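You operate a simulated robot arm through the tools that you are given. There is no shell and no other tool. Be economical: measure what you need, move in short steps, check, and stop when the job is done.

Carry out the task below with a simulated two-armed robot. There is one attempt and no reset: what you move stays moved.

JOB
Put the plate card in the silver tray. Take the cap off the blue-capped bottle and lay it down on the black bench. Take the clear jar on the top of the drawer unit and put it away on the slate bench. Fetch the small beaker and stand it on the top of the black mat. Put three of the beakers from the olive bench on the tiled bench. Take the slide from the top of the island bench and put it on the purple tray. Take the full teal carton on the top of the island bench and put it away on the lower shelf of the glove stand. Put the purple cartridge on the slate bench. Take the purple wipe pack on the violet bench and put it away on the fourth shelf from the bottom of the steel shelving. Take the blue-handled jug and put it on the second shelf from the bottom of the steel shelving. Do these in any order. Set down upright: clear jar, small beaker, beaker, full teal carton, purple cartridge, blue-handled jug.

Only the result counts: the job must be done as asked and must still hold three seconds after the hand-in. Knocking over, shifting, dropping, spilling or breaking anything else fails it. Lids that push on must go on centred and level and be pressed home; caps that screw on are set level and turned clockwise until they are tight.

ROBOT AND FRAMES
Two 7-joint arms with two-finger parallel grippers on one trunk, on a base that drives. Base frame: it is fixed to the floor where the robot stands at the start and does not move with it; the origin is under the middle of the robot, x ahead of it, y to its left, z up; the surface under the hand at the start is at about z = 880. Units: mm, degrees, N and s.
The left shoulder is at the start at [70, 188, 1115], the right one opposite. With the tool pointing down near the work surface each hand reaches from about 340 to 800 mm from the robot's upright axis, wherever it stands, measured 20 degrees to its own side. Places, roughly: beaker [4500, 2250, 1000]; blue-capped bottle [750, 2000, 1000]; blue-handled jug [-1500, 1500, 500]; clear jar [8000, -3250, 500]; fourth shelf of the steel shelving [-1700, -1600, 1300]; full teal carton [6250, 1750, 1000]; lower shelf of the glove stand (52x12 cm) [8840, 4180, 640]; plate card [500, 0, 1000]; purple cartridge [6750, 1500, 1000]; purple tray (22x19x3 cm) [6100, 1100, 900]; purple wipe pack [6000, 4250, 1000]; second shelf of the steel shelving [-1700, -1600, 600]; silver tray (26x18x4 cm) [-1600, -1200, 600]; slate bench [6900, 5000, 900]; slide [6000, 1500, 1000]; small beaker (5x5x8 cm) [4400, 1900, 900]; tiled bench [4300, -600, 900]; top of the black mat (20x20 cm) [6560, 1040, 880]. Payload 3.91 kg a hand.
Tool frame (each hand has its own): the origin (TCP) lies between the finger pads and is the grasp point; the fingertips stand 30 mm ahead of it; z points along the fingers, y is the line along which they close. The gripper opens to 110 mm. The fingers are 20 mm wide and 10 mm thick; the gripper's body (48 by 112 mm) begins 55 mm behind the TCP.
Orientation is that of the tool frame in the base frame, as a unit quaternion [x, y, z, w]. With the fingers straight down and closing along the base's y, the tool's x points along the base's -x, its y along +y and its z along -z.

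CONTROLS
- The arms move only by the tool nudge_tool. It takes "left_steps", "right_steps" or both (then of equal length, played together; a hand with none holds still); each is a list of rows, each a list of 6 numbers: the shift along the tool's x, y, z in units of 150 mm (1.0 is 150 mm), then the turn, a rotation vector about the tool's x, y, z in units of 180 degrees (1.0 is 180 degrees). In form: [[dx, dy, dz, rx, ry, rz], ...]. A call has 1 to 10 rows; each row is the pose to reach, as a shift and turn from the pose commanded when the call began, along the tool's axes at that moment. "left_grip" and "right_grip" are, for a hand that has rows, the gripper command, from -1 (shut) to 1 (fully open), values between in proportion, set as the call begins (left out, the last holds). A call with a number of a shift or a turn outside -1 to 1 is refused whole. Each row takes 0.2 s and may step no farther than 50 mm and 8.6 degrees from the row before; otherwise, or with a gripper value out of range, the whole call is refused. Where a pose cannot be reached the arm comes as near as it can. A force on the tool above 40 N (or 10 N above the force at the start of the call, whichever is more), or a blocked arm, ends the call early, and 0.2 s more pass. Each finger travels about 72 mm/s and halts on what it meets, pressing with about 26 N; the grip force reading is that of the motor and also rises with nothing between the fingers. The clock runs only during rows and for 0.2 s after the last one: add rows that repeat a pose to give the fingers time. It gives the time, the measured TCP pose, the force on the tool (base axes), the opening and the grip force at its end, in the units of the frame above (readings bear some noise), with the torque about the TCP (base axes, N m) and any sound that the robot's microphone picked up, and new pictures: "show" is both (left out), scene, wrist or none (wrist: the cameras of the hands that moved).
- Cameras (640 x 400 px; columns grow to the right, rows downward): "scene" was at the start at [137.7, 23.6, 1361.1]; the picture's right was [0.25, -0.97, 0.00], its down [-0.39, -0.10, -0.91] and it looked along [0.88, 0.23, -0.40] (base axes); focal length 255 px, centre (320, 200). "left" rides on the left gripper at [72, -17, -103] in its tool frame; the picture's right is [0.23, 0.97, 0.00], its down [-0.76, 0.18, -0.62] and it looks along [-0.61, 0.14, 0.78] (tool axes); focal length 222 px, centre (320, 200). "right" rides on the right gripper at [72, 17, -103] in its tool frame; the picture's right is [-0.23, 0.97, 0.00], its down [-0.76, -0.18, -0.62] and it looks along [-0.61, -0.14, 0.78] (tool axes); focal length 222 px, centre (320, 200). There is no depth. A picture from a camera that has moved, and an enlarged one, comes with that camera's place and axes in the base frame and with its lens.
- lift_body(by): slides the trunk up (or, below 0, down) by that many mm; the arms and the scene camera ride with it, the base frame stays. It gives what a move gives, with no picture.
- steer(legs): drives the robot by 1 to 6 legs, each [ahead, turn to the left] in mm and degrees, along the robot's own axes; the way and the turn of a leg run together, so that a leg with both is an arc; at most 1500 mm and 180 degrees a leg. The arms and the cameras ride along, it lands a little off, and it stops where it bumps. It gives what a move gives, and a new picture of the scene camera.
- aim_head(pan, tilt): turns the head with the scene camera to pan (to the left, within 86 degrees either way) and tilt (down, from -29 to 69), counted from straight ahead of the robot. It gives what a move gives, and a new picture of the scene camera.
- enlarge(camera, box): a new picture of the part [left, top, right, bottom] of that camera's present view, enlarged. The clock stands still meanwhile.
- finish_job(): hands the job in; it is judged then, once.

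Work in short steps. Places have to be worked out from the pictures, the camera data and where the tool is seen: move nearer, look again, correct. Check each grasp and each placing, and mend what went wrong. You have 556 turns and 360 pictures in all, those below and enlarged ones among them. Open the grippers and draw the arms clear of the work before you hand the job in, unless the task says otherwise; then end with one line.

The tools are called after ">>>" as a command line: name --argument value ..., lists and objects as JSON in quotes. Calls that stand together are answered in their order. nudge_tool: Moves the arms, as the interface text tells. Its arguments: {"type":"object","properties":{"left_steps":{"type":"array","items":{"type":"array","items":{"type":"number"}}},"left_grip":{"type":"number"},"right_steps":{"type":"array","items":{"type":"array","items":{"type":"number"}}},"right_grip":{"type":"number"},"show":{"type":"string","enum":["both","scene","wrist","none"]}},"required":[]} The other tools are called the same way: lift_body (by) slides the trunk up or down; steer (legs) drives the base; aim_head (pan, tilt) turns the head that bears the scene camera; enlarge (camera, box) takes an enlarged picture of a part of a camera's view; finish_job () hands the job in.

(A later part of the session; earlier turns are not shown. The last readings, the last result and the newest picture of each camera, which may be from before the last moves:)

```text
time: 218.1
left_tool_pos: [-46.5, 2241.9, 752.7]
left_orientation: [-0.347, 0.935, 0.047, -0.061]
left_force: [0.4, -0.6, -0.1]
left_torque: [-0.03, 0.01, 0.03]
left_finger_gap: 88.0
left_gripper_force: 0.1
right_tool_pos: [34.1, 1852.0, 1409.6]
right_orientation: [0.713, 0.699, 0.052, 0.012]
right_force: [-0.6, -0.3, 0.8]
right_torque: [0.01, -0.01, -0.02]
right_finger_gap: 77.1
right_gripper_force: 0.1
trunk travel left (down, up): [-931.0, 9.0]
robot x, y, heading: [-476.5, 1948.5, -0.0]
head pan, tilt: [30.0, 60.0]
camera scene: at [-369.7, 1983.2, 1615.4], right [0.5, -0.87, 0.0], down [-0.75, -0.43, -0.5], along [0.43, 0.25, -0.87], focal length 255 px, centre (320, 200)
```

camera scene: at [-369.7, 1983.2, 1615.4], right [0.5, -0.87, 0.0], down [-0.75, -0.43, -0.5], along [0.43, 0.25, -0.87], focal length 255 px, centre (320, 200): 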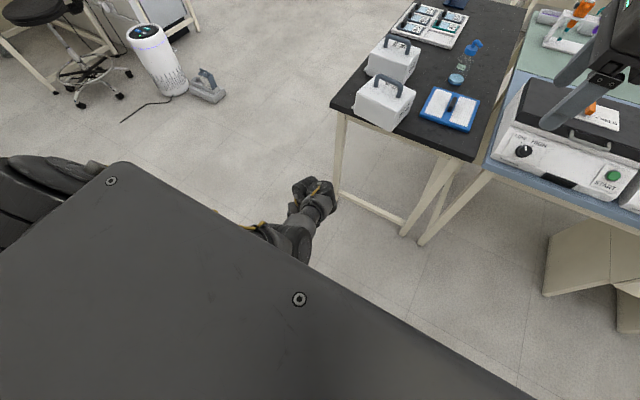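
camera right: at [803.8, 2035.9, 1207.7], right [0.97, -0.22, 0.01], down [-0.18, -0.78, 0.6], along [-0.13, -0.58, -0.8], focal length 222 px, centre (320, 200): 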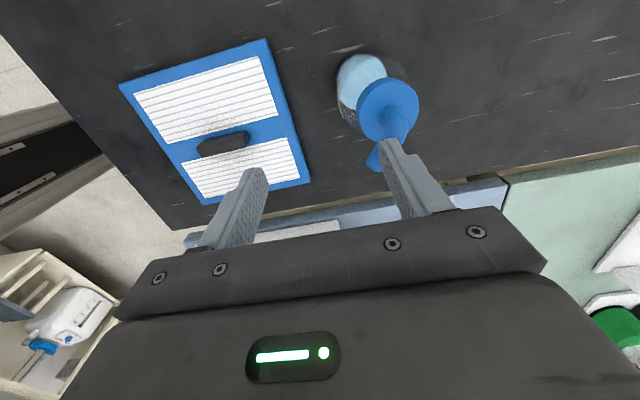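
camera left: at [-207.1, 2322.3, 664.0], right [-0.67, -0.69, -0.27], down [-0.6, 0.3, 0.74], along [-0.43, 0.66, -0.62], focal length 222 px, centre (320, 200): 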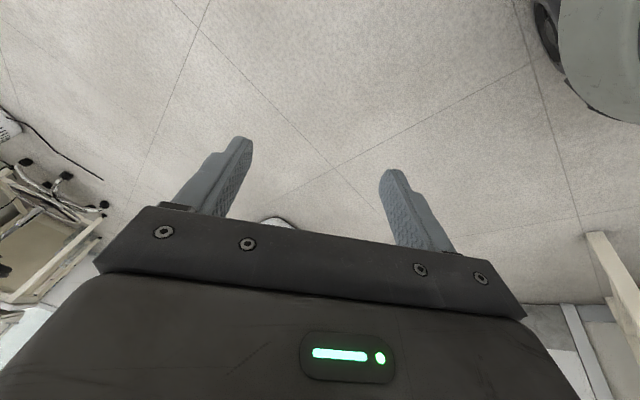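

>>> nudge_tool --left_steps '[[0.12, -0.2, 0, 0, 0, 0.044], [0.24, -0.4, 0, 0, 0, 0.088], [0.36, -0.6, 0, 0, 0, 0.132], [0.48, -0.8, 0, 0, 0, 0.176], [0.59, -1.0, 0, 0, 0, 0.22]]' --show "none"

>>> nudge_tool --left_steps '[[0, -0.1, -0.2, 0, 0, 0], [0, -0.2, -0.4, 0, 0, 0], [0, -0.3, -0.6, 0, 0, 0], [0, -0.3, -0.8, 0, 0, 0], [0, -0.3, -1.0, 0, 0, 0]]' --show "scene"

```text
time: 219.5
left_tool_pos: [-14.4, 2141.1, 730.3]
left_orientation: [-0.031, 0.995, 0.063, -0.073]
left_force: [0.3, 0.4, 0.3]
left_torque: [0.04, 0.02, 0.01]
left_finger_gap: 88.0
left_gripper_force: 0.1
right_tool_pos: [33.8, 1851.6, 1408.8]
right_orientation: [0.714, 0.698, 0.053, 0.014]
right_force: [-0.8, 0.4, 0.5]
right_torque: [0.0, -0.01, 0.01]
right_finger_gap: 77.2
right_gripper_force: 0.0
trunk travel left (down, up): [-931.0, 9.0]
robot x, y, heading: [-477.0, 1951.5, -0.1]
head pan, tilt: [30.0, 60.0]
stopped in row 5 (left hand): the arm was blocked; the commanded pose is now the measured one
```

```text
time: 220.7
left_tool_pos: [8.2, 2071.6, 871.0]
left_orientation: [-0.03, 0.995, 0.059, -0.075]
left_force: [-0.5, -1.3, -0.4]
left_torque: [0.03, -0.02, -0.02]
left_finger_gap: 87.9
left_gripper_force: 0.0
right_tool_pos: [33.1, 1851.3, 1409.9]
right_orientation: [0.714, 0.698, 0.054, 0.013]
right_force: [0.7, 0.6, 0.2]
right_torque: [0.01, 0.0, -0.01]
right_finger_gap: 77.0
right_gripper_force: 0.1
trunk travel left (down, up): [-931.0, 9.0]
robot x, y, heading: [-479.5, 1947.8, 0.0]
head pan, tilt: [30.0, 60.0]
camera scene: at [-371.2, 1982.0, 1615.5], right [0.5, -0.87, 0.0], down [-0.75, -0.43, -0.5], along [0.43, 0.25, -0.87], focal length 255 px, centre (320, 200)
```

scene: 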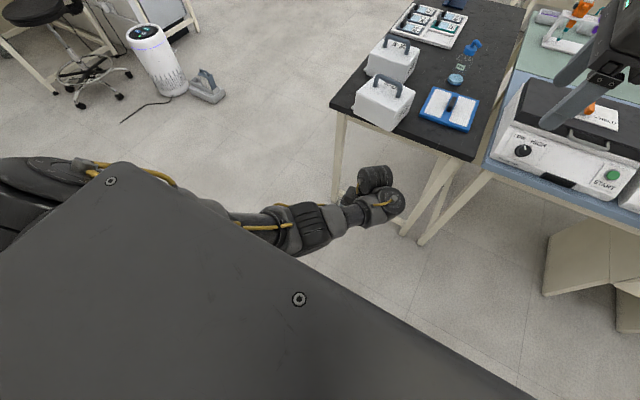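

The forearm now comes from the front. I carry the hand across to the right, then raise it, so the elbow swings out left.

>>> nudge_tool --left_steps '[[0, -0.25, 0, 0, 0.02, 0], [0.05, -0.5, 0, 0, 0.04, 0], [0.1, -0.75, 0, 0, 0.04, 0], [0.15, -1.0, 0, 0, 0.04, 0]]' --show "none"

>>> nudge_tool --left_steps '[[0.2, -0.2, -0.1, 0, 0, 0], [0.4, -0.4, -0.2, 0, 0, 0], [0.5, -0.5, -0.4, 0, 0, 0], [0.5, -0.5, -0.65, 0, 0, 0], [0.5, -0.5, -0.9, 0, 0, 0]]' --show "scene"

```text
time: 221.9
left_tool_pos: [37.5, 2021.2, 845.3]
left_orientation: [-0.084, 0.984, 0.107, -0.119]
left_force: [-0.3, -0.3, -0.9]
left_torque: [0.01, -0.02, -0.01]
left_finger_gap: 88.1
left_gripper_force: 0.1
right_tool_pos: [35.0, 1852.2, 1409.4]
right_orientation: [0.714, 0.698, 0.053, 0.014]
right_force: [-0.7, 0.1, -1.2]
right_torque: [0.0, 0.04, 0.0]
right_finger_gap: 76.9
right_gripper_force: 0.1
trunk travel left (down, up): [-931.0, 9.0]
robot x, y, heading: [-475.4, 1951.9, -0.1]
head pan, tilt: [30.0, 60.0]
stopped in row 4 (left hand): the arm was blocked; the commanded pose is now the measured one
```

```text
time: 223.3
left_tool_pos: [19.5, 1976.0, 939.7]
left_orientation: [-0.116, 0.974, 0.15, -0.123]
left_force: [-0.9, 0.5, 0.0]
left_torque: [-0.05, 0.0, -0.02]
left_finger_gap: 88.1
left_gripper_force: 0.0
left hand out of reach, approached as far as the arm can: row 5
right_tool_pos: [34.8, 1853.2, 1409.2]
right_orientation: [0.714, 0.698, 0.053, 0.013]
right_force: [0.4, -0.5, 0.2]
right_torque: [-0.04, -0.05, 0.01]
right_finger_gap: 77.0
right_gripper_force: 0.0
trunk travel left (down, up): [-931.0, 9.0]
robot x, y, heading: [-472.1, 1954.5, -0.0]
head pan, tilt: [30.0, 60.0]
stopped in row 5 (left hand): the arm was blocked; the commanded pose is now the measured one
camera scene: at [-369.6, 1984.5, 1615.4], right [0.5, -0.87, 0.0], down [-0.75, -0.43, -0.5], along [0.43, 0.25, -0.87], focal length 255 px, centre (320, 200)
```

scene: 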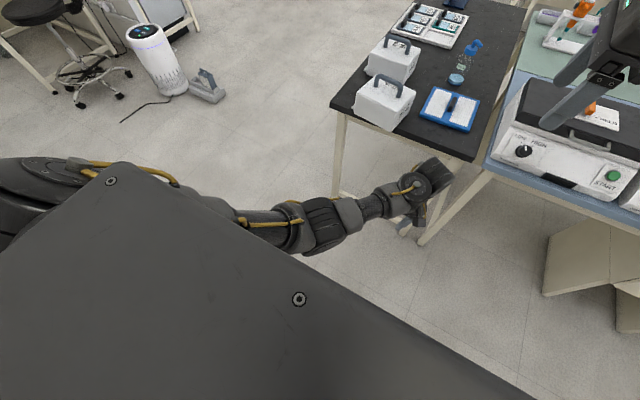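

The elbow is still inward and I won't fight it further: this arm can hang compactly at the left side, and serve as a holder with the elbow low when in free space. I bring the left hand back to hang at the left side.

>>> nudge_tool --left_steps '[[-0.05, 0.2, 0.2, 0, 0, 0], [-0.1, 0.4, 0.45, 0, 0, 0], [-0.15, 0.6, 0.7, 0, 0, 0], [-0.21, 0.75, 0.93, 0, 0, 0]]' --show "none"

>>> nudge_tool --left_steps '[[0.05, 0.25, 0.15, 0, 0, -0.03], [0.1, 0.5, 0.3, 0, 0, -0.06], [0.15, 0.75, 0.45, 0, 0, -0.09], [0.2, 1.0, 0.6, 0, 0, -0.12]]' --show "none"

>>> nudge_tool --left_steps '[[0.25, 0.2, 0.2, 0, 0, -0.03], [0.5, 0.3, 0.4, 0, 0, -0.06], [0.75, 0.4, 0.6, 0, 0, -0.09], [0.9, 0.4, 0.8, 0, 0, -0.12]]' --show "none"

```text
time: 224.3
left_tool_pos: [-11.0, 2123.7, 841.4]
left_orientation: [-0.114, 0.975, 0.149, -0.123]
left_force: [0.4, 0.2, 0.0]
left_torque: [-0.01, -0.03, -0.01]
left_finger_gap: 87.9
left_gripper_force: 0.0
right_tool_pos: [34.9, 1852.0, 1409.6]
right_orientation: [0.714, 0.698, 0.053, 0.013]
right_force: [-1.0, 0.6, 0.4]
right_torque: [0.01, -0.01, -0.04]
right_finger_gap: 77.1
right_gripper_force: 0.0
trunk travel left (down, up): [-931.0, 9.0]
robot x, y, heading: [-475.0, 1949.1, 0.0]
head pan, tilt: [30.0, 60.0]
```

```text
time: 225.3
left_tool_pos: [-92.1, 2278.8, 810.2]
left_orientation: [-0.296, 0.936, 0.169, -0.093]
left_force: [-0.4, -0.3, 1.1]
left_torque: [0.01, 0.01, -0.01]
left_finger_gap: 87.8
left_gripper_force: 0.0
right_tool_pos: [33.8, 1853.7, 1409.7]
right_orientation: [0.714, 0.698, 0.054, 0.013]
right_force: [-1.0, -0.2, -0.1]
right_torque: [-0.01, -0.01, 0.0]
right_finger_gap: 77.0
right_gripper_force: 0.0
trunk travel left (down, up): [-931.0, 9.0]
robot x, y, heading: [-478.2, 1951.1, 0.1]
head pan, tilt: [30.0, 60.0]
```

```text
refused: row 1 steps farther than a row can; nothing moved
```

>>> nudge_tool --left_steps '[[0.04, 0.1, 0.25, 0, 0, -0.02], [0.08, 0.2, 0.5, 0, 0, -0.04], [0.12, 0.3, 0.75, 0, 0, -0.06], [0.15, 0.38, 0.98, 0, 0, -0.08]]' --show "none"

>>> nudge_tool --left_steps '[[0.05, 0.1, 0.2, 0, 0, 0], [0.1, 0.2, 0.4, 0, 0, 0], [0.15, 0.25, 0.5, 0, 0, 0]]' --show "none"

>>> aim_head --pan 0 --tilt 40

>>> enlarge --camera "scene" --box '[200, 40, 420, 177]'

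```text
time: 226.3
left_tool_pos: [-180.8, 2347.9, 697.9]
left_orientation: [-0.411, 0.891, 0.18, -0.071]
left_force: [0.0, -0.8, -0.2]
left_torque: [-0.02, 0.02, 0.02]
left_finger_gap: 88.1
left_gripper_force: 0.0
right_tool_pos: [35.1, 1852.7, 1409.4]
right_orientation: [0.714, 0.698, 0.053, 0.012]
right_force: [0.3, 0.2, 0.3]
right_torque: [0.04, 0.02, -0.01]
right_finger_gap: 76.9
right_gripper_force: 0.0
trunk travel left (down, up): [-931.0, 9.0]
robot x, y, heading: [-475.9, 1948.4, 0.1]
head pan, tilt: [30.0, 60.0]
```

```text
time: 227.1
left_tool_pos: [-243.1, 2373.6, 641.8]
left_orientation: [-0.411, 0.891, 0.18, -0.071]
left_force: [0.1, 0.1, 0.4]
left_torque: [0.03, 0.01, 0.04]
left_finger_gap: 88.2
left_gripper_force: 0.0
right_tool_pos: [33.1, 1852.6, 1409.0]
right_orientation: [0.713, 0.699, 0.053, 0.013]
right_force: [0.5, -0.3, 0.4]
right_torque: [0.01, 0.0, 0.03]
right_finger_gap: 76.9
right_gripper_force: 0.1
trunk travel left (down, up): [-931.0, 9.0]
robot x, y, heading: [-479.5, 1949.5, 0.3]
head pan, tilt: [30.0, 60.0]
```

```text
time: 228.0
left_tool_pos: [-243.3, 2373.3, 642.8]
left_orientation: [-0.41, 0.891, 0.18, -0.071]
left_force: [0.4, 0.9, 0.0]
left_torque: [-0.04, 0.0, -0.02]
left_finger_gap: 88.4
left_gripper_force: 0.1
right_tool_pos: [34.1, 1852.3, 1410.3]
right_orientation: [0.714, 0.698, 0.054, 0.013]
right_force: [-0.4, 0.0, -0.1]
right_torque: [0.0, -0.02, 0.02]
right_finger_gap: 77.2
right_gripper_force: 0.0
trunk travel left (down, up): [-931.0, 9.0]
robot x, y, heading: [-474.8, 1948.5, 0.3]
head pan, tilt: [0.0, 40.0]
camera scene: at [-342.8, 1950.3, 1642.1], right [0.0, -1.0, 0.0], down [-0.64, 0.0, -0.77], along [0.77, 0.0, -0.64], focal length 255 px, centre (320, 200)
```

scene: 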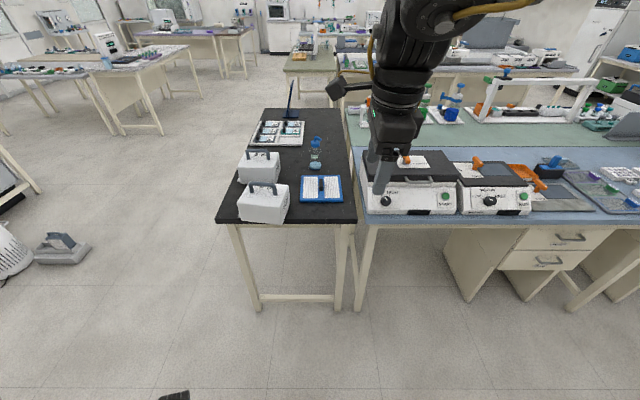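

```text
2.91 times, centred on (310, 108) of scene
camera zoom: at [-342.8, 1950.3, 1642.1], right [0.0, -1.0, 0.0], down [-0.64, 0.0, -0.77], along [0.77, 0.0, -0.64], focal length 741 px, centre (349, 466)
```

zoom: 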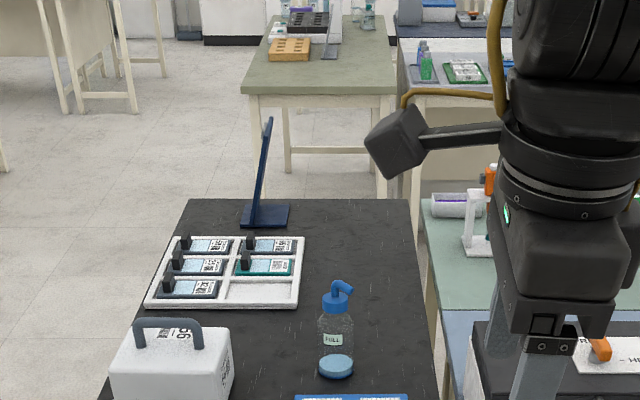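

The left arm is parked. Now I zoom in on the cases to measure how far case 95 (and 56) moved.

>>> enlarge --camera "scene" --box '[205, 140, 365, 240]'

```text
4.00 times, centred on (285, 190) of scene
camera zoom: at [-342.8, 1950.3, 1642.1], right [0.0, -1.0, 0.0], down [-0.64, 0.0, -0.77], along [0.77, 0.0, -0.64], focal length 1019 px, centre (460, 240)
```

zoom: 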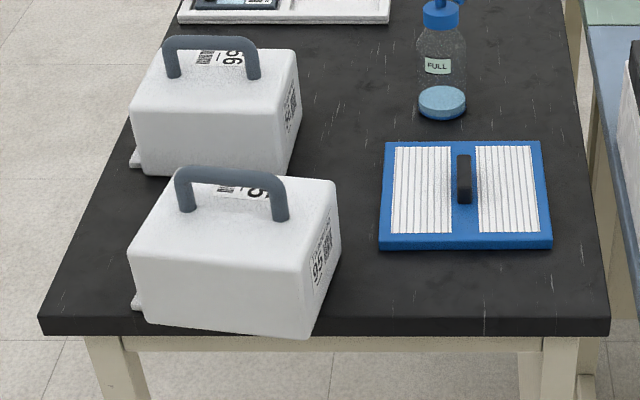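

Case 95 must move back by about (+58, +64) mm with its angle kept. Its handle bar is at about (488, 2183), top z≈1040. I drive to (30, 2300) to grip it with the right hand.

>>> steer --legs '[[0, 34.7], [614, 0], [0, -34.7]]'

>>> nudge_tool --right_steps '[[0, -0.05, 0.3, 0, 0, 0], [0, -0.1, 0.6, 0, 0, 0], [0, -0.2, 0.9, 0, 0, 0]]' --show "both"

```text
time: 234.8
left_tool_pos: [253.7, 2725.5, 642.1]
left_orientation: [-0.414, 0.89, 0.179, -0.072]
left_force: [-0.7, 0.1, 0.1]
left_torque: [-0.02, 0.0, -0.02]
left_finger_gap: 88.0
left_gripper_force: 0.1
right_tool_pos: [534.4, 2208.0, 1409.6]
right_orientation: [0.711, 0.702, 0.053, 0.013]
right_force: [0.6, 0.7, -0.1]
right_torque: [0.03, -0.01, -0.02]
right_finger_gap: 76.8
right_gripper_force: 0.0
trunk travel left (down, up): [-931.0, 9.0]
robot x, y, heading: [24.1, 2300.9, 0.5]
head pan, tilt: [0.0, 40.0]
camera scene: at [156.5, 2302.5, 1642.1], right [0.01, -1.0, 0.0], down [-0.64, -0.01, -0.77], along [0.77, 0.01, -0.64], focal length 255 px, centre (320, 200)
```

scene: 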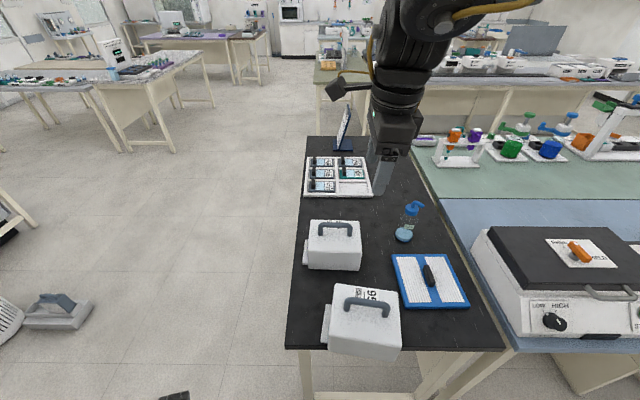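

```text
time: 235.6
left_tool_pos: [254.0, 2724.5, 643.6]
left_orientation: [-0.414, 0.889, 0.179, -0.072]
left_force: [-0.8, -0.9, -0.2]
left_torque: [0.0, 0.0, -0.01]
left_finger_gap: 88.0
left_gripper_force: 0.0
right_tool_pos: [518.1, 2214.9, 1271.9]
right_orientation: [0.711, 0.701, 0.054, 0.012]
right_force: [-0.2, 0.1, 0.1]
right_torque: [0.0, -0.01, -0.01]
right_finger_gap: 76.9
right_gripper_force: 0.0
trunk travel left (down, up): [-931.0, 9.0]
robot x, y, heading: [23.6, 2301.9, 0.7]
head pan, tilt: [0.0, 40.0]
camera scene: at [157.3, 2301.2, 1642.2], right [0.01, -1.0, 0.0], down [-0.64, -0.01, -0.77], along [0.77, 0.01, -0.64], focal length 255 px, centre (320, 200)
camera right: at [525.5, 2279.6, 1381.1], right [0.97, -0.24, 0.08], down [-0.24, -0.79, 0.56], along [-0.07, -0.56, -0.83], focal length 222 px, centre (320, 200)
```

scene: 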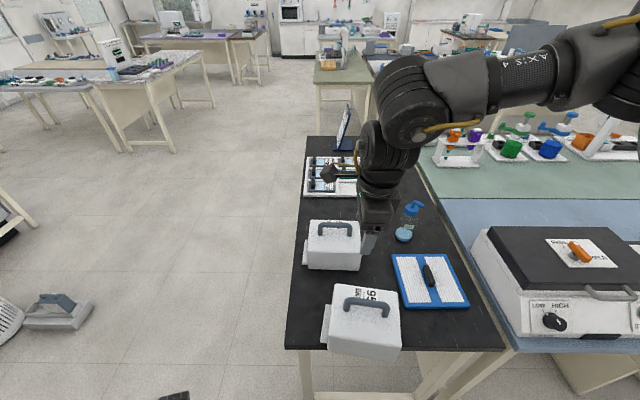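
right: 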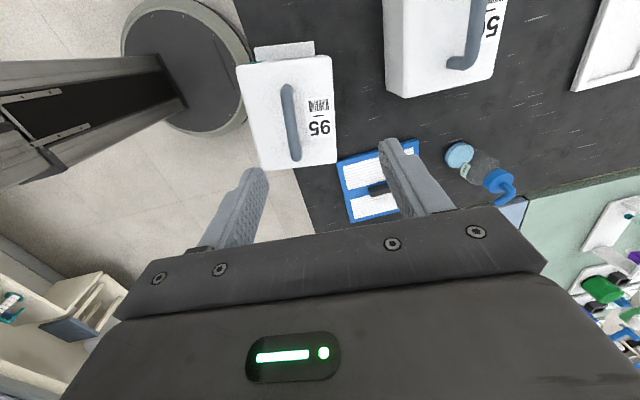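

The handle bar is at (488, 2195), turned about -10.5°. I bring the right hand over it, straightening tilt and yaw.

>>> nudge_tool --right_steps '[[-0.05, -0.07, 0.24, 0.007, -0.005, 0.015], [-0.1, -0.15, 0.48, 0.015, -0.01, 0.03], [-0.15, -0.22, 0.72, 0.022, -0.015, 0.045], [-0.19, -0.29, 0.947, 0.03, -0.019, 0.0585]]' --show "wrist"

```text
time: 236.6
left_tool_pos: [253.1, 2724.9, 643.6]
left_orientation: [-0.415, 0.889, 0.18, -0.072]
left_force: [-0.5, -0.6, 0.1]
left_torque: [0.02, 0.01, -0.01]
left_finger_gap: 87.9
left_gripper_force: 0.0
right_tool_pos: [489.8, 2194.7, 1125.0]
right_orientation: [0.773, 0.634, 0.0, -0.006]
right_force: [-0.6, -0.2, 0.5]
right_torque: [0.03, 0.01, 0.0]
right_finger_gap: 76.7
right_gripper_force: 0.1
trunk travel left (down, up): [-931.0, 9.0]
robot x, y, heading: [24.6, 2298.1, 0.5]
head pan, tilt: [0.0, 40.0]
camera right: at [519.2, 2260.1, 1229.0], right [0.91, -0.41, -0.01], down [-0.32, -0.72, 0.62], along [-0.26, -0.56, -0.78], focal length 222 px, centre (320, 200)
```

right: 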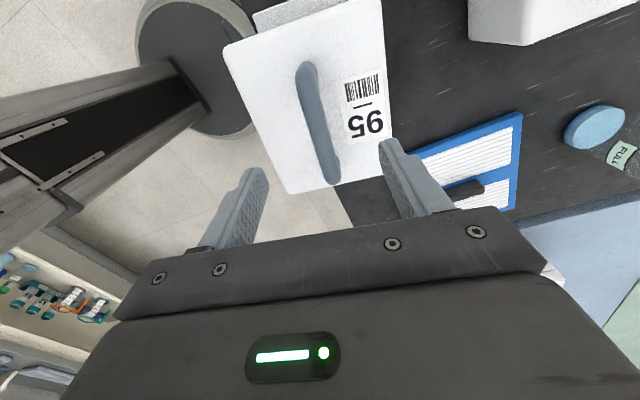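

Aligned with the bar. I lower onto the handle and close.

>>> nudge_tool --right_steps '[[0, 0, 0.3, 0, 0, 0], [0, 0, 0.6, 0, 0, 0]]' --show "none"

>>> nudge_tool --right_steps '[[0, 0, 0, 0, 0, 0], [0, 0, 0, 0, 0, 0], [0, 0, 0, 0, 0, 0]]' --right_grip -1 --show "wrist"

```text
time: 237.2
left_tool_pos: [254.0, 2724.9, 641.8]
left_orientation: [-0.414, 0.89, 0.18, -0.073]
left_force: [-0.2, 0.3, 0.6]
left_torque: [0.0, 0.01, -0.01]
left_finger_gap: 88.1
left_gripper_force: 0.1
right_tool_pos: [486.8, 2196.6, 1035.2]
right_orientation: [0.773, 0.634, -0.001, -0.005]
right_force: [-0.2, -0.7, -0.3]
right_torque: [-0.04, 0.02, -0.03]
right_finger_gap: 77.2
right_gripper_force: 0.1
trunk travel left (down, up): [-931.0, 9.0]
robot x, y, heading: [23.6, 2301.5, 0.6]
head pan, tilt: [0.0, 40.0]
```

```text
time: 238.0
left_tool_pos: [252.9, 2725.4, 643.5]
left_orientation: [-0.414, 0.889, 0.18, -0.073]
left_force: [0.1, 0.0, -0.5]
left_torque: [-0.02, 0.0, 0.0]
left_finger_gap: 88.2
left_gripper_force: 0.0
right_tool_pos: [485.8, 2198.3, 1033.3]
right_orientation: [0.773, 0.635, 0.001, -0.005]
right_force: [-1.3, 0.4, -0.1]
right_torque: [-0.03, -0.12, 0.02]
right_finger_gap: 17.7
right_gripper_force: 25.4
trunk travel left (down, up): [-931.0, 9.0]
robot x, y, heading: [25.1, 2299.9, 0.5]
head pan, tilt: [0.0, 40.0]
camera right: at [516.3, 2262.4, 1138.5], right [0.91, -0.41, -0.01], down [-0.32, -0.72, 0.62], along [-0.26, -0.56, -0.78], focal length 222 px, centre (320, 200)
```

right: 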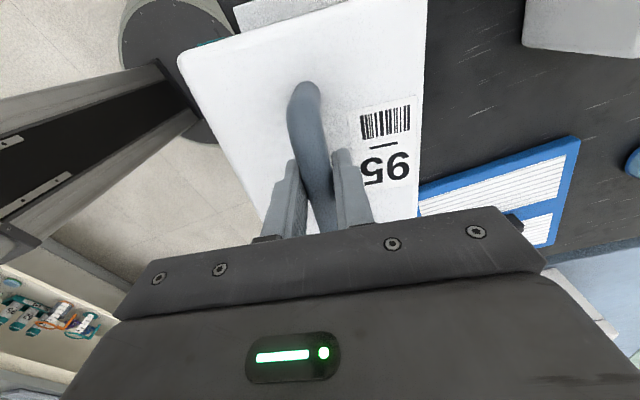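

Gripped. I lift 10 mm to feel its weight.

>>> nudge_tool --right_steps '[[0, 0, -0.035, 0, 0, 0], [0, 0, -0.07, 0, 0, 0], [0, 0, -0.1, 0, 0, 0]]' --show "wrist"

```text
time: 238.8
left_tool_pos: [253.1, 2725.4, 642.1]
left_orientation: [-0.414, 0.889, 0.18, -0.071]
left_force: [-1.5, 0.0, -0.9]
left_torque: [0.0, -0.01, -0.02]
left_finger_gap: 88.0
left_gripper_force: 0.0
right_tool_pos: [486.5, 2195.4, 1049.6]
right_orientation: [0.773, 0.635, -0.001, -0.005]
right_force: [-0.2, 0.0, -9.5]
right_torque: [0.13, -0.03, -0.04]
right_finger_gap: 17.9
right_gripper_force: 25.9
trunk travel left (down, up): [-931.0, 9.0]
robot x, y, heading: [22.2, 2299.6, 0.9]
head pan, tilt: [0.0, 40.0]
camera right: at [517.7, 2262.0, 1153.4], right [0.91, -0.41, -0.01], down [-0.32, -0.72, 0.62], along [-0.26, -0.56, -0.78], focal length 222 px, centre (320, 200)
```

right: 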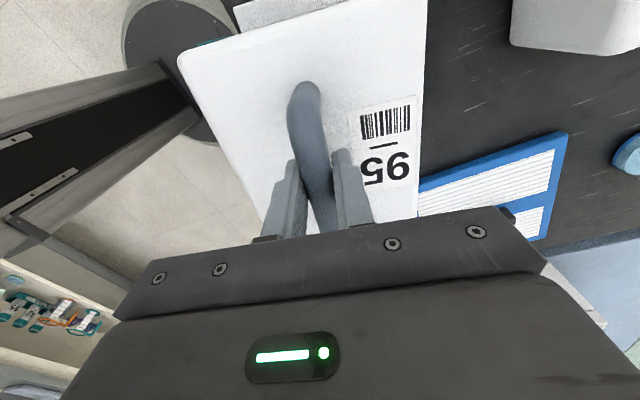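

It hangs level at ~1 kg. I carry it (+50, +69) mm back to its place and lower it.

>>> nudge_tool --right_steps '[[0.17, 0.08, 0, 0, 0, 0], [0.34, 0.16, 0, 0, 0, 0], [0.516, 0.237, 0, 0, 0, 0]]' --show "none"

>>> enlarge --camera "scene" --box '[260, 190, 500, 370]'

```text
time: 239.6
left_tool_pos: [253.4, 2726.2, 639.8]
left_orientation: [-0.414, 0.889, 0.18, -0.072]
left_force: [0.4, 0.3, -0.5]
left_torque: [0.01, -0.01, 0.02]
left_finger_gap: 87.9
left_gripper_force: 0.0
right_tool_pos: [536.1, 2267.0, 1050.1]
right_orientation: [0.773, 0.634, 0.0, -0.005]
right_force: [0.6, -0.4, -9.5]
right_torque: [0.1, -0.04, -0.01]
right_finger_gap: 18.0
right_gripper_force: 26.2
trunk travel left (down, up): [-931.0, 9.0]
robot x, y, heading: [23.4, 2299.9, 0.5]
head pan, tilt: [0.0, 40.0]
```

```text
2.22 times, centred on (380, 280) of scene
camera zoom: at [158.2, 2303.3, 1642.0], right [0.01, -1.0, 0.0], down [-0.64, -0.01, -0.77], along [0.77, 0.01, -0.64], focal length 566 px, centre (187, 22)
```

zoom: 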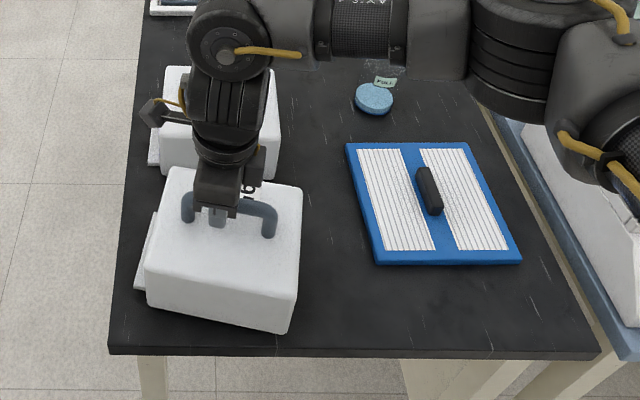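

The case is back over its original spot with the same angle. I lower it gently until it rests.

>>> nudge_tool --right_steps '[[0, 0, 0.04, 0, 0, 0], [0, 0, 0.08, 0, 0, 0], [0, 0, 0.1, 0, 0, 0], [0, 0, 0.115, 0, 0, 0]]' --show "none"

```text
time: 240.6
left_tool_pos: [252.7, 2725.9, 643.4]
left_orientation: [-0.414, 0.889, 0.18, -0.072]
left_force: [0.6, -0.1, 0.2]
left_torque: [-0.01, 0.0, 0.0]
left_finger_gap: 88.0
left_gripper_force: 0.0
right_tool_pos: [537.3, 2267.2, 1035.2]
right_orientation: [0.773, 0.635, 0.002, -0.004]
right_force: [1.9, 1.2, 6.2]
right_torque: [-0.56, 0.02, 0.06]
right_finger_gap: 17.6
right_gripper_force: 26.2
trunk travel left (down, up): [-931.0, 9.0]
robot x, y, heading: [25.6, 2298.9, 0.5]
head pan, tilt: [0.0, 40.0]
```

Resting on the bench. I open and rise.

>>> nudge_tool --right_steps '[[0, 0, -0.01, 0, 0, 0], [0, 0, -0.01, 0, 0, 0], [0, 0, -0.01, 0, 0, 0]]' --right_grip 0.3 --show "none"

>>> nudge_tool --right_steps '[[0, 0, -0.3, 0, 0, 0], [0, 0, -0.6, 0, 0, 0], [0, 0, -0.9, 0, 0, 0]]' --show "both"

```text
time: 241.4
left_tool_pos: [254.3, 2725.3, 643.2]
left_orientation: [-0.414, 0.889, 0.179, -0.072]
left_force: [0.3, 0.4, 0.8]
left_torque: [-0.01, 0.05, -0.03]
left_finger_gap: 87.9
left_gripper_force: 0.1
right_tool_pos: [536.9, 2266.4, 1035.7]
right_orientation: [0.773, 0.634, 0.0, -0.005]
right_force: [1.0, -1.0, 0.4]
right_torque: [-0.02, 0.0, 0.0]
right_finger_gap: 71.5
right_gripper_force: 0.1
trunk travel left (down, up): [-931.0, 9.0]
robot x, y, heading: [23.5, 2299.3, 0.8]
head pan, tilt: [0.0, 40.0]
```

```text
time: 242.2
left_tool_pos: [252.5, 2725.2, 643.4]
left_orientation: [-0.414, 0.89, 0.179, -0.072]
left_force: [-0.2, 0.5, 0.5]
left_torque: [0.01, 0.01, -0.01]
left_finger_gap: 88.1
left_gripper_force: 0.1
right_tool_pos: [535.7, 2264.4, 1171.2]
right_orientation: [0.773, 0.634, 0.0, -0.004]
right_force: [0.7, -1.1, 0.2]
right_torque: [-0.01, 0.02, 0.01]
right_finger_gap: 71.4
right_gripper_force: 0.1
trunk travel left (down, up): [-931.0, 9.0]
robot x, y, heading: [25.9, 2301.5, 0.9]
head pan, tilt: [0.0, 40.0]
camera scene: at [155.2, 2302.3, 1642.1], right [0.01, -1.0, 0.0], down [-0.64, -0.01, -0.77], along [0.77, 0.01, -0.64], focal length 255 px, centre (320, 200)
camera right: at [566.8, 2330.5, 1274.9], right [0.91, -0.41, -0.01], down [-0.32, -0.72, 0.62], along [-0.26, -0.56, -0.78], focal length 222 px, centre (320, 200)
```

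scene: 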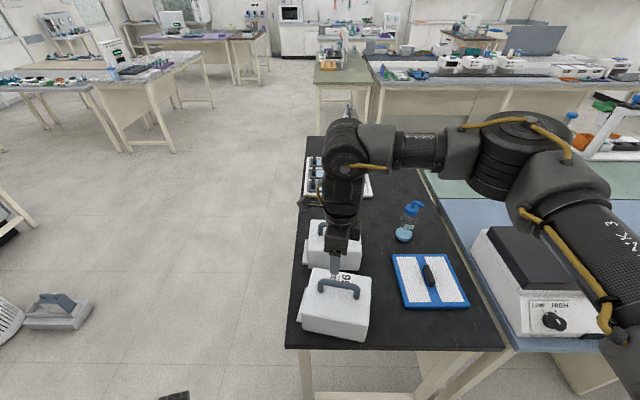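
right: 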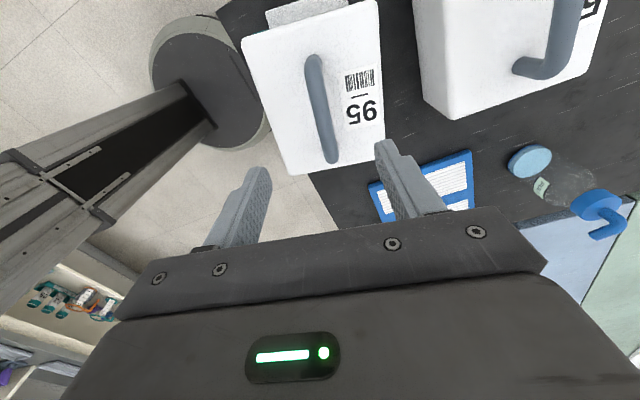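

Case 95 is back in place. Now the bottle: I shift the robot to about (110, 2220), from where the right hand can reach the cap from above.

>>> steer --legs '[[0, -43], [117, 0], [0, 42]]'

>>> nudge_tool --right_steps '[[-0.25, 0.2, 0, 0, 0, -0.01], [-0.5, 0.4, 0, 0, 0, -0.03], [-0.75, 0.65, 0, 0, 0, -0.045], [-0.9, 0.9, 0, 0, 0, -0.06]]' --show "wrist"

```text
time: 244.2
left_tool_pos: [452.6, 2527.4, 642.0]
left_orientation: [-0.123, 0.971, 0.202, -0.016]
left_force: [0.3, -0.2, 0.5]
left_torque: [-0.02, -0.01, 0.0]
left_finger_gap: 88.2
left_gripper_force: 0.2
right_tool_pos: [416.0, 1970.3, 1171.6]
right_orientation: [0.931, 0.365, 0.002, -0.005]
right_force: [-0.7, -0.2, -0.3]
right_torque: [-0.05, 0.0, 0.01]
right_finger_gap: 71.2
right_gripper_force: 0.0
trunk travel left (down, up): [-931.0, 9.0]
robot x, y, heading: [21.3, 2301.9, -35.4]
head pan, tilt: [0.0, 40.0]
stopped in leg 1: the robot was blocked; the commanded pose is now the measured one
camera scene: at [129.6, 2223.8, 1642.2], right [-0.58, -0.82, 0.0], down [-0.52, 0.37, -0.77], along [0.63, -0.44, -0.64], focal length 255 px, centre (320, 200)
```

scene: 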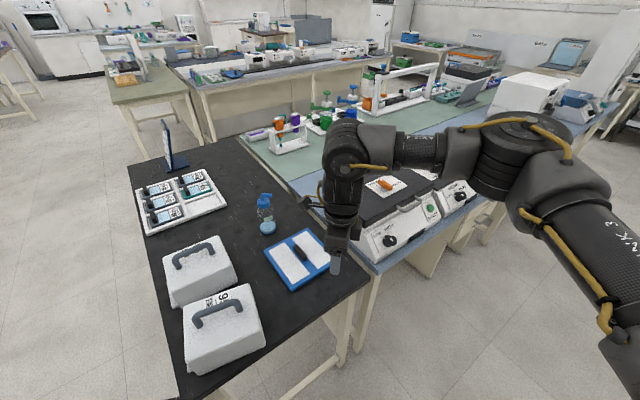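

```text
refused: row 3 steps farther than a row can; nothing moved
```

Something blocked the turn (probably the hanging left arm near the bench). I turn straight back.

>>> steer --legs '[[0, 35]]'

>>> aim_head --pan 40 --tilt 50

```text
time: 246.3
left_tool_pos: [244.2, 2732.5, 642.9]
left_orientation: [-0.41, 0.889, 0.189, -0.078]
left_force: [0.1, -0.3, 0.1]
left_torque: [0.01, 0.0, 0.02]
left_finger_gap: 87.9
left_gripper_force: 0.1
right_tool_pos: [537.0, 2255.2, 1170.1]
right_orientation: [0.778, 0.629, 0.0, -0.006]
right_force: [-0.8, -0.8, 0.5]
right_torque: [-0.01, 0.04, -0.03]
right_finger_gap: 71.6
right_gripper_force: 0.1
trunk travel left (down, up): [-931.0, 9.0]
robot x, y, heading: [21.1, 2304.0, -0.2]
head pan, tilt: [0.0, 40.0]
camera scene: at [156.5, 2299.3, 1642.1], right [0.0, -1.0, 0.0], down [-0.64, 0.0, -0.77], along [0.77, 0.0, -0.64], focal length 255 px, centre (320, 200)
```

scene: 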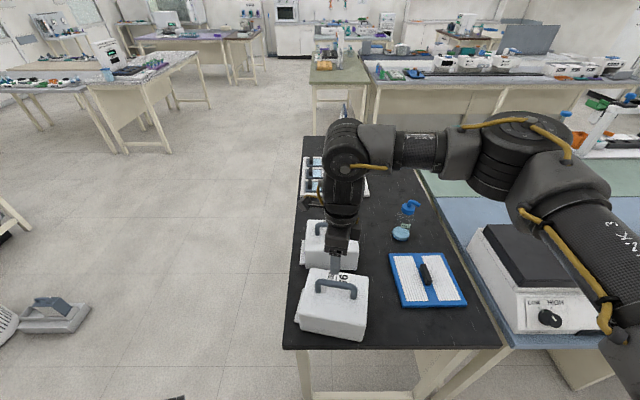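

```text
time: 247.4
left_tool_pos: [244.8, 2733.6, 642.0]
left_orientation: [-0.41, 0.889, 0.188, -0.078]
left_force: [0.2, 0.2, -0.4]
left_torque: [-0.01, 0.0, -0.01]
left_finger_gap: 87.9
left_gripper_force: 0.3
right_tool_pos: [536.6, 2257.5, 1170.4]
right_orientation: [0.778, 0.629, -0.001, -0.005]
right_force: [0.4, 0.9, 0.6]
right_torque: [0.0, 0.0, -0.02]
right_finger_gap: 71.5
right_gripper_force: 0.2
trunk travel left (down, up): [-931.0, 9.0]
robot x, y, heading: [18.4, 2303.4, -0.4]
head pan, tilt: [40.0, 50.0]
camera scene: at [130.7, 2349.4, 1628.0], right [0.64, -0.77, 0.0], down [-0.59, -0.49, -0.64], along [0.49, 0.41, -0.77], focal length 255 px, centre (320, 200)
```

scene: 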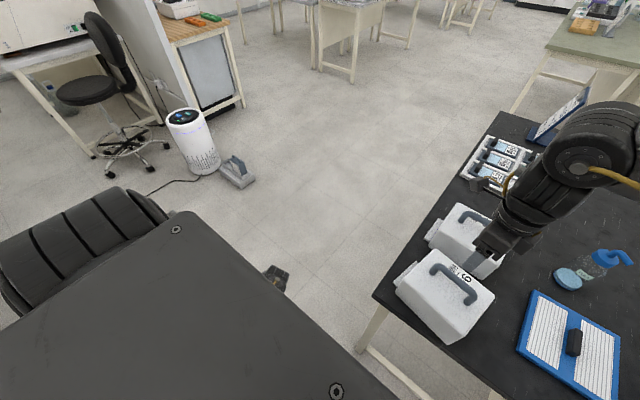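

I draw the hanging left hand further back, then reposition with a detour away from the bench.

>>> nudge_tool --left_steps '[[0.08, 0.28, 0.12, 0, 0, 0], [0.17, 0.56, 0.24, 0, 0, 0], [0.26, 0.84, 0.36, 0, 0, 0]]' --show "none"

>>> steer --legs '[[-200, 0], [0, -16], [302, 0], [0, 16]]'

```text
time: 248.2
left_tool_pos: [114.4, 2793.9, 642.7]
left_orientation: [-0.41, 0.889, 0.188, -0.077]
left_force: [0.3, 0.0, -0.4]
left_torque: [-0.03, 0.0, -0.01]
left_finger_gap: 87.9
left_gripper_force: 0.1
right_tool_pos: [536.2, 2257.1, 1171.4]
right_orientation: [0.778, 0.629, 0.0, -0.005]
right_force: [-0.5, -0.9, 0.6]
right_torque: [0.01, -0.02, -0.01]
right_finger_gap: 71.6
right_gripper_force: 0.0
trunk travel left (down, up): [-931.0, 9.0]
robot x, y, heading: [25.1, 2301.6, -0.3]
head pan, tilt: [40.0, 50.0]
```

```text
time: 253.3
left_tool_pos: [208.8, 2708.9, 643.7]
left_orientation: [-0.412, 0.888, 0.189, -0.077]
left_force: [-0.9, 0.2, -0.6]
left_torque: [0.0, 0.06, -0.01]
left_finger_gap: 87.9
left_gripper_force: 0.0
right_tool_pos: [629.0, 2174.0, 1170.2]
right_orientation: [0.776, 0.63, 0.0, -0.005]
right_force: [-0.6, 0.0, 0.2]
right_torque: [-0.01, 0.0, -0.02]
right_finger_gap: 71.5
right_gripper_force: 0.0
trunk travel left (down, up): [-931.0, 9.0]
robot x, y, heading: [117.8, 2217.4, 0.0]
head pan, tilt: [40.0, 50.0]
camera scene: at [223.7, 2265.4, 1627.9], right [0.64, -0.77, 0.0], down [-0.59, -0.49, -0.64], along [0.49, 0.41, -0.77], focal length 255 px, centre (320, 200)
```

scene: 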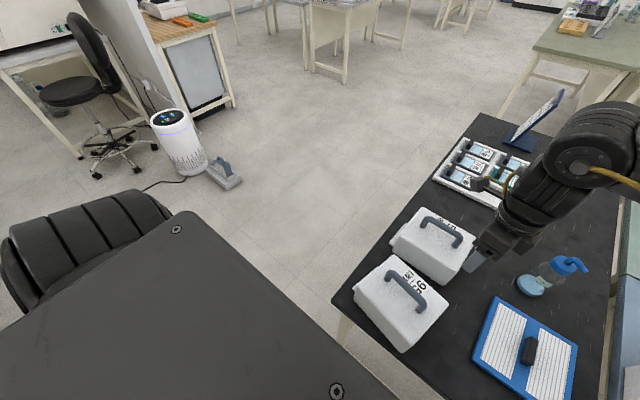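

In position. I move the right hand toward the bottle, in two stages.

>>> nudge_tool --right_steps '[[-0.18, 0.22, 0, 0, 0, -0.01], [-0.35, 0.45, 0, 0, 0, -0.03], [-0.53, 0.67, 0, 0, 0, -0.045], [-0.7, 0.89, 0, 0, 0, -0.06]]' --show "wrist"

```text
time: 254.3
left_tool_pos: [207.4, 2709.9, 643.8]
left_orientation: [-0.411, 0.888, 0.189, -0.078]
left_force: [0.1, 0.4, 0.5]
left_torque: [0.01, -0.02, -0.01]
left_finger_gap: 88.1
left_gripper_force: 0.1
right_tool_pos: [741.5, 2043.2, 1168.8]
right_orientation: [0.713, 0.701, 0.001, -0.006]
right_force: [1.7, 0.3, 0.0]
right_torque: [0.01, -0.01, 0.01]
right_finger_gap: 71.5
right_gripper_force: 0.1
trunk travel left (down, up): [-931.0, 9.0]
robot x, y, heading: [119.5, 2215.7, -0.1]
head pan, tilt: [40.0, 50.0]
camera right: at [759.1, 2112.6, 1272.0], right [0.97, -0.25, -0.01], down [-0.19, -0.76, 0.62], along [-0.16, -0.6, -0.79], focal length 222 px, centre (320, 200)
```

right: 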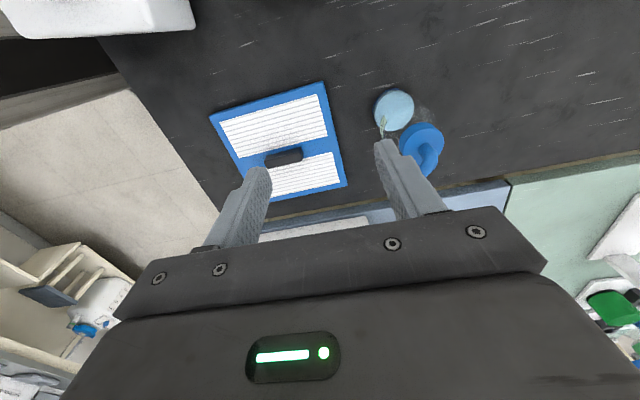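

>>> nudge_tool --right_steps '[[-0.13, 0.22, 0, 0, 0, 0], [-0.26, 0.45, 0, 0, 0, 0], [-0.39, 0.67, 0, 0, 0, 0]]' --show "wrist"

```text
time: 255.1
left_tool_pos: [205.9, 2710.4, 641.8]
left_orientation: [-0.411, 0.888, 0.189, -0.078]
left_force: [0.2, -0.4, 0.2]
left_torque: [-0.01, -0.01, -0.01]
left_finger_gap: 88.0
left_gripper_force: 0.1
right_tool_pos: [825.1, 1995.0, 1168.9]
right_orientation: [0.714, 0.7, 0.0, -0.004]
right_force: [0.5, 0.1, 0.6]
right_torque: [0.0, -0.01, 0.02]
right_finger_gap: 71.5
right_gripper_force: 0.0
right hand out of reach, approached as far as the arm can: row 3
trunk travel left (down, up): [-931.0, 9.0]
robot x, y, heading: [118.7, 2214.1, 0.2]
head pan, tilt: [40.0, 50.0]
camera right: at [843.4, 2065.0, 1272.1], right [0.97, -0.24, -0.01], down [-0.19, -0.76, 0.62], along [-0.16, -0.6, -0.79], focal length 222 px, centre (320, 200)
```

right: 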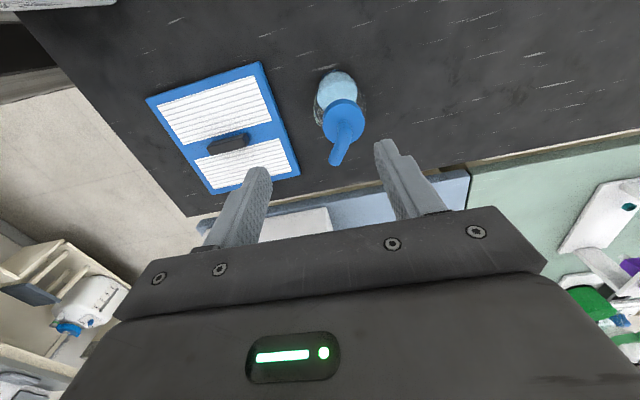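

The bottle is at (846, 1987). I lower 50 mm and extend 21 mm.

>>> nudge_tool --right_steps '[[-0.02, 0.0, 0.2, 0, 0, 0], [-0.05, 0.08, 0.34, 0, 0, 0], [-0.055, 0.15, 0.36, 0, 0, 0]]' --show "wrist"

```text
time: 255.9
left_tool_pos: [206.7, 2709.4, 642.8]
left_orientation: [-0.411, 0.889, 0.188, -0.077]
left_force: [-0.3, 0.2, -0.2]
left_torque: [0.02, -0.01, -0.03]
left_finger_gap: 87.9
left_gripper_force: 0.0
right_tool_pos: [826.5, 1996.4, 1116.4]
right_orientation: [0.714, 0.701, 0.0, -0.005]
right_force: [0.2, 0.0, 0.2]
right_torque: [0.01, 0.01, -0.04]
right_finger_gap: 71.5
right_gripper_force: 0.0
right hand out of reach, approached as far as the arm can: row 2, 3
trunk travel left (down, up): [-931.0, 9.0]
robot x, y, heading: [116.9, 2211.5, 0.1]
head pan, tilt: [40.0, 50.0]
camera right: at [843.6, 2066.0, 1220.6], right [0.97, -0.25, -0.01], down [-0.19, -0.76, 0.62], along [-0.16, -0.6, -0.79], focal length 222 px, centre (320, 200)
```

right: 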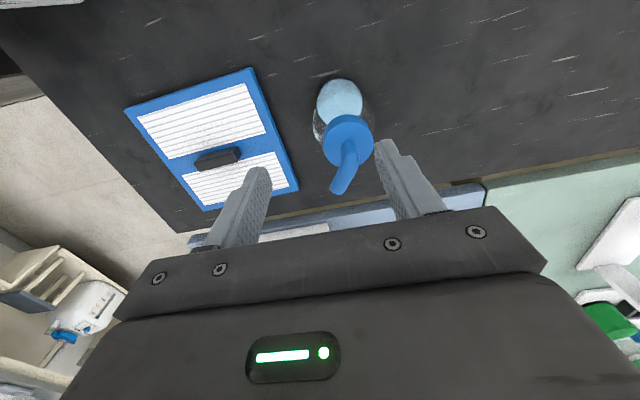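

About 20 mm short. I raise the hand, lower the trunk 80 mm for better reach, and nudge the base 12 mm ahead.

>>> nudge_tool --right_steps '[[0, 0, -0.3, 0, 0, 0], [0, 0, -0.55, 0, 0, 0]]' --show "none"

>>> lift_body --by -90

>>> steer --legs '[[12, 0]]'

>>> nudge_tool --right_steps '[[0, 0, 0, 0, 0, 0]]' --show "wrist"

```text
time: 256.5
left_tool_pos: [207.0, 2710.1, 643.4]
left_orientation: [-0.412, 0.888, 0.189, -0.078]
left_force: [0.4, -0.6, -0.5]
left_torque: [0.02, -0.03, 0.0]
left_finger_gap: 87.9
left_gripper_force: 0.0
right_tool_pos: [823.4, 1997.1, 1199.5]
right_orientation: [0.714, 0.7, 0.002, -0.005]
right_force: [1.0, -0.1, 0.0]
right_torque: [0.03, 0.0, 0.01]
right_finger_gap: 71.4
right_gripper_force: 0.1
trunk travel left (down, up): [-931.0, 9.0]
robot x, y, heading: [114.1, 2217.6, -0.1]
head pan, tilt: [40.0, 50.0]
```

```text
time: 257.8
left_tool_pos: [206.1, 2710.6, 552.1]
left_orientation: [-0.411, 0.888, 0.189, -0.077]
left_force: [0.5, -0.2, -0.1]
left_torque: [0.0, 0.02, 0.01]
left_finger_gap: 87.8
left_gripper_force: 0.0
right_tool_pos: [824.4, 1996.8, 1108.3]
right_orientation: [0.714, 0.7, 0.002, -0.005]
right_force: [-0.5, 0.1, 0.5]
right_torque: [-0.02, -0.01, 0.02]
right_finger_gap: 71.5
right_gripper_force: 0.1
trunk travel left (down, up): [-841.0, 99.0]
robot x, y, heading: [117.2, 2218.7, -0.1]
head pan, tilt: [40.0, 50.0]
```

```text
time: 258.5
left_tool_pos: [217.1, 2709.8, 553.0]
left_orientation: [-0.412, 0.889, 0.187, -0.077]
left_force: [0.4, -0.3, 0.9]
left_torque: [-0.03, -0.04, 0.0]
left_finger_gap: 87.9
left_gripper_force: 0.1
right_tool_pos: [833.5, 1995.5, 1110.8]
right_orientation: [0.715, 0.699, 0.004, -0.004]
right_force: [-0.2, 0.3, 0.4]
right_torque: [-0.03, 0.01, 0.0]
right_finger_gap: 71.6
right_gripper_force: 0.0
trunk travel left (down, up): [-841.0, 99.0]
robot x, y, heading: [128.1, 2218.6, -0.0]
head pan, tilt: [40.0, 50.0]
camera scene: at [231.2, 2266.4, 1538.3], right [0.64, -0.77, 0.0], down [-0.59, -0.49, -0.64], along [0.49, 0.41, -0.76], focal length 255 px, centre (320, 200)
```

scene: 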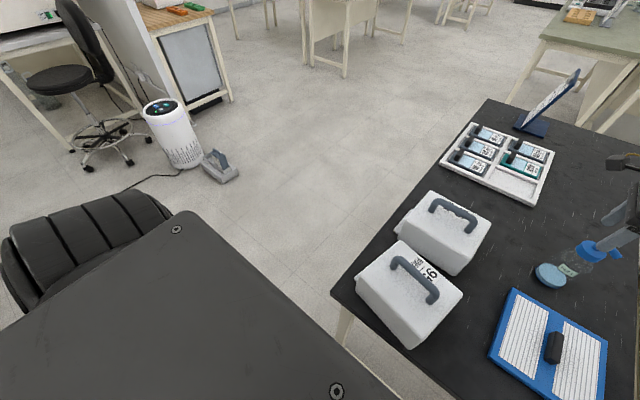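

```text
time: 258.9
left_tool_pos: [218.9, 2709.0, 553.6]
left_orientation: [-0.412, 0.888, 0.19, -0.078]
left_force: [0.0, -0.1, 0.0]
left_torque: [-0.01, 0.01, -0.01]
left_finger_gap: 88.0
left_gripper_force: 0.0
right_tool_pos: [836.7, 1996.8, 1108.8]
right_orientation: [0.714, 0.7, 0.002, -0.005]
right_force: [-1.1, 0.0, 0.0]
right_torque: [0.0, 0.01, -0.01]
right_finger_gap: 71.4
right_gripper_force: 0.0
trunk travel left (down, up): [-841.0, 99.0]
robot x, y, heading: [129.7, 2219.1, -0.2]
head pan, tilt: [40.0, 50.0]
camera right: at [855.0, 2065.7, 1212.9], right [0.97, -0.25, -0.01], down [-0.19, -0.76, 0.62], along [-0.16, -0.6, -0.79], focal length 222 px, centre (320, 200)
```

right: 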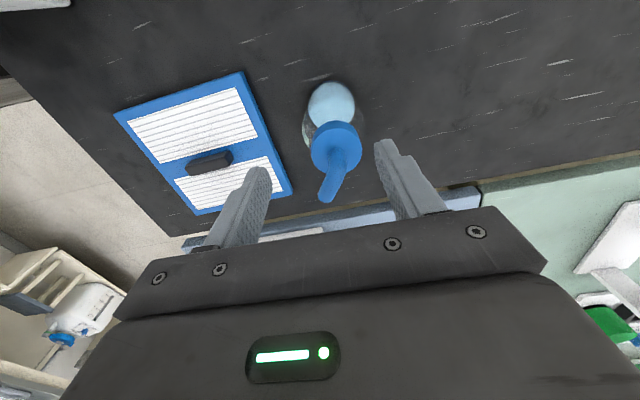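

>>> nudge_tool --right_steps '[[-0.06, 0.065, 0, 0, 0, 0], [-0.06, 0.065, 0, 0, 0, 0]]' --show "wrist"

```text
time: 259.5
left_tool_pos: [218.1, 2709.3, 553.7]
left_orientation: [-0.412, 0.888, 0.189, -0.077]
left_force: [0.2, -0.3, 0.0]
left_torque: [0.01, 0.03, 0.0]
left_finger_gap: 88.0
left_gripper_force: 0.1
right_tool_pos: [837.5, 1994.3, 1109.3]
right_orientation: [0.714, 0.7, 0.002, -0.005]
right_force: [-0.7, 0.4, 0.0]
right_torque: [0.0, 0.01, -0.01]
right_finger_gap: 71.5
right_gripper_force: 0.0
right hand out of reach, approached as far as the arm can: row 1, 2
trunk travel left (down, up): [-841.0, 99.0]
robot x, y, heading: [123.9, 2217.8, 0.0]
head pan, tilt: [40.0, 50.0]
camera right: at [855.1, 2064.6, 1212.8], right [0.97, -0.25, -0.01], down [-0.19, -0.76, 0.62], along [-0.16, -0.6, -0.79], focal length 222 px, centre (320, 200)
```

right: 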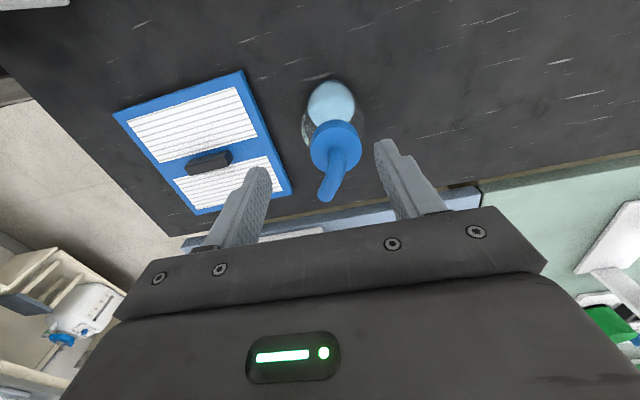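

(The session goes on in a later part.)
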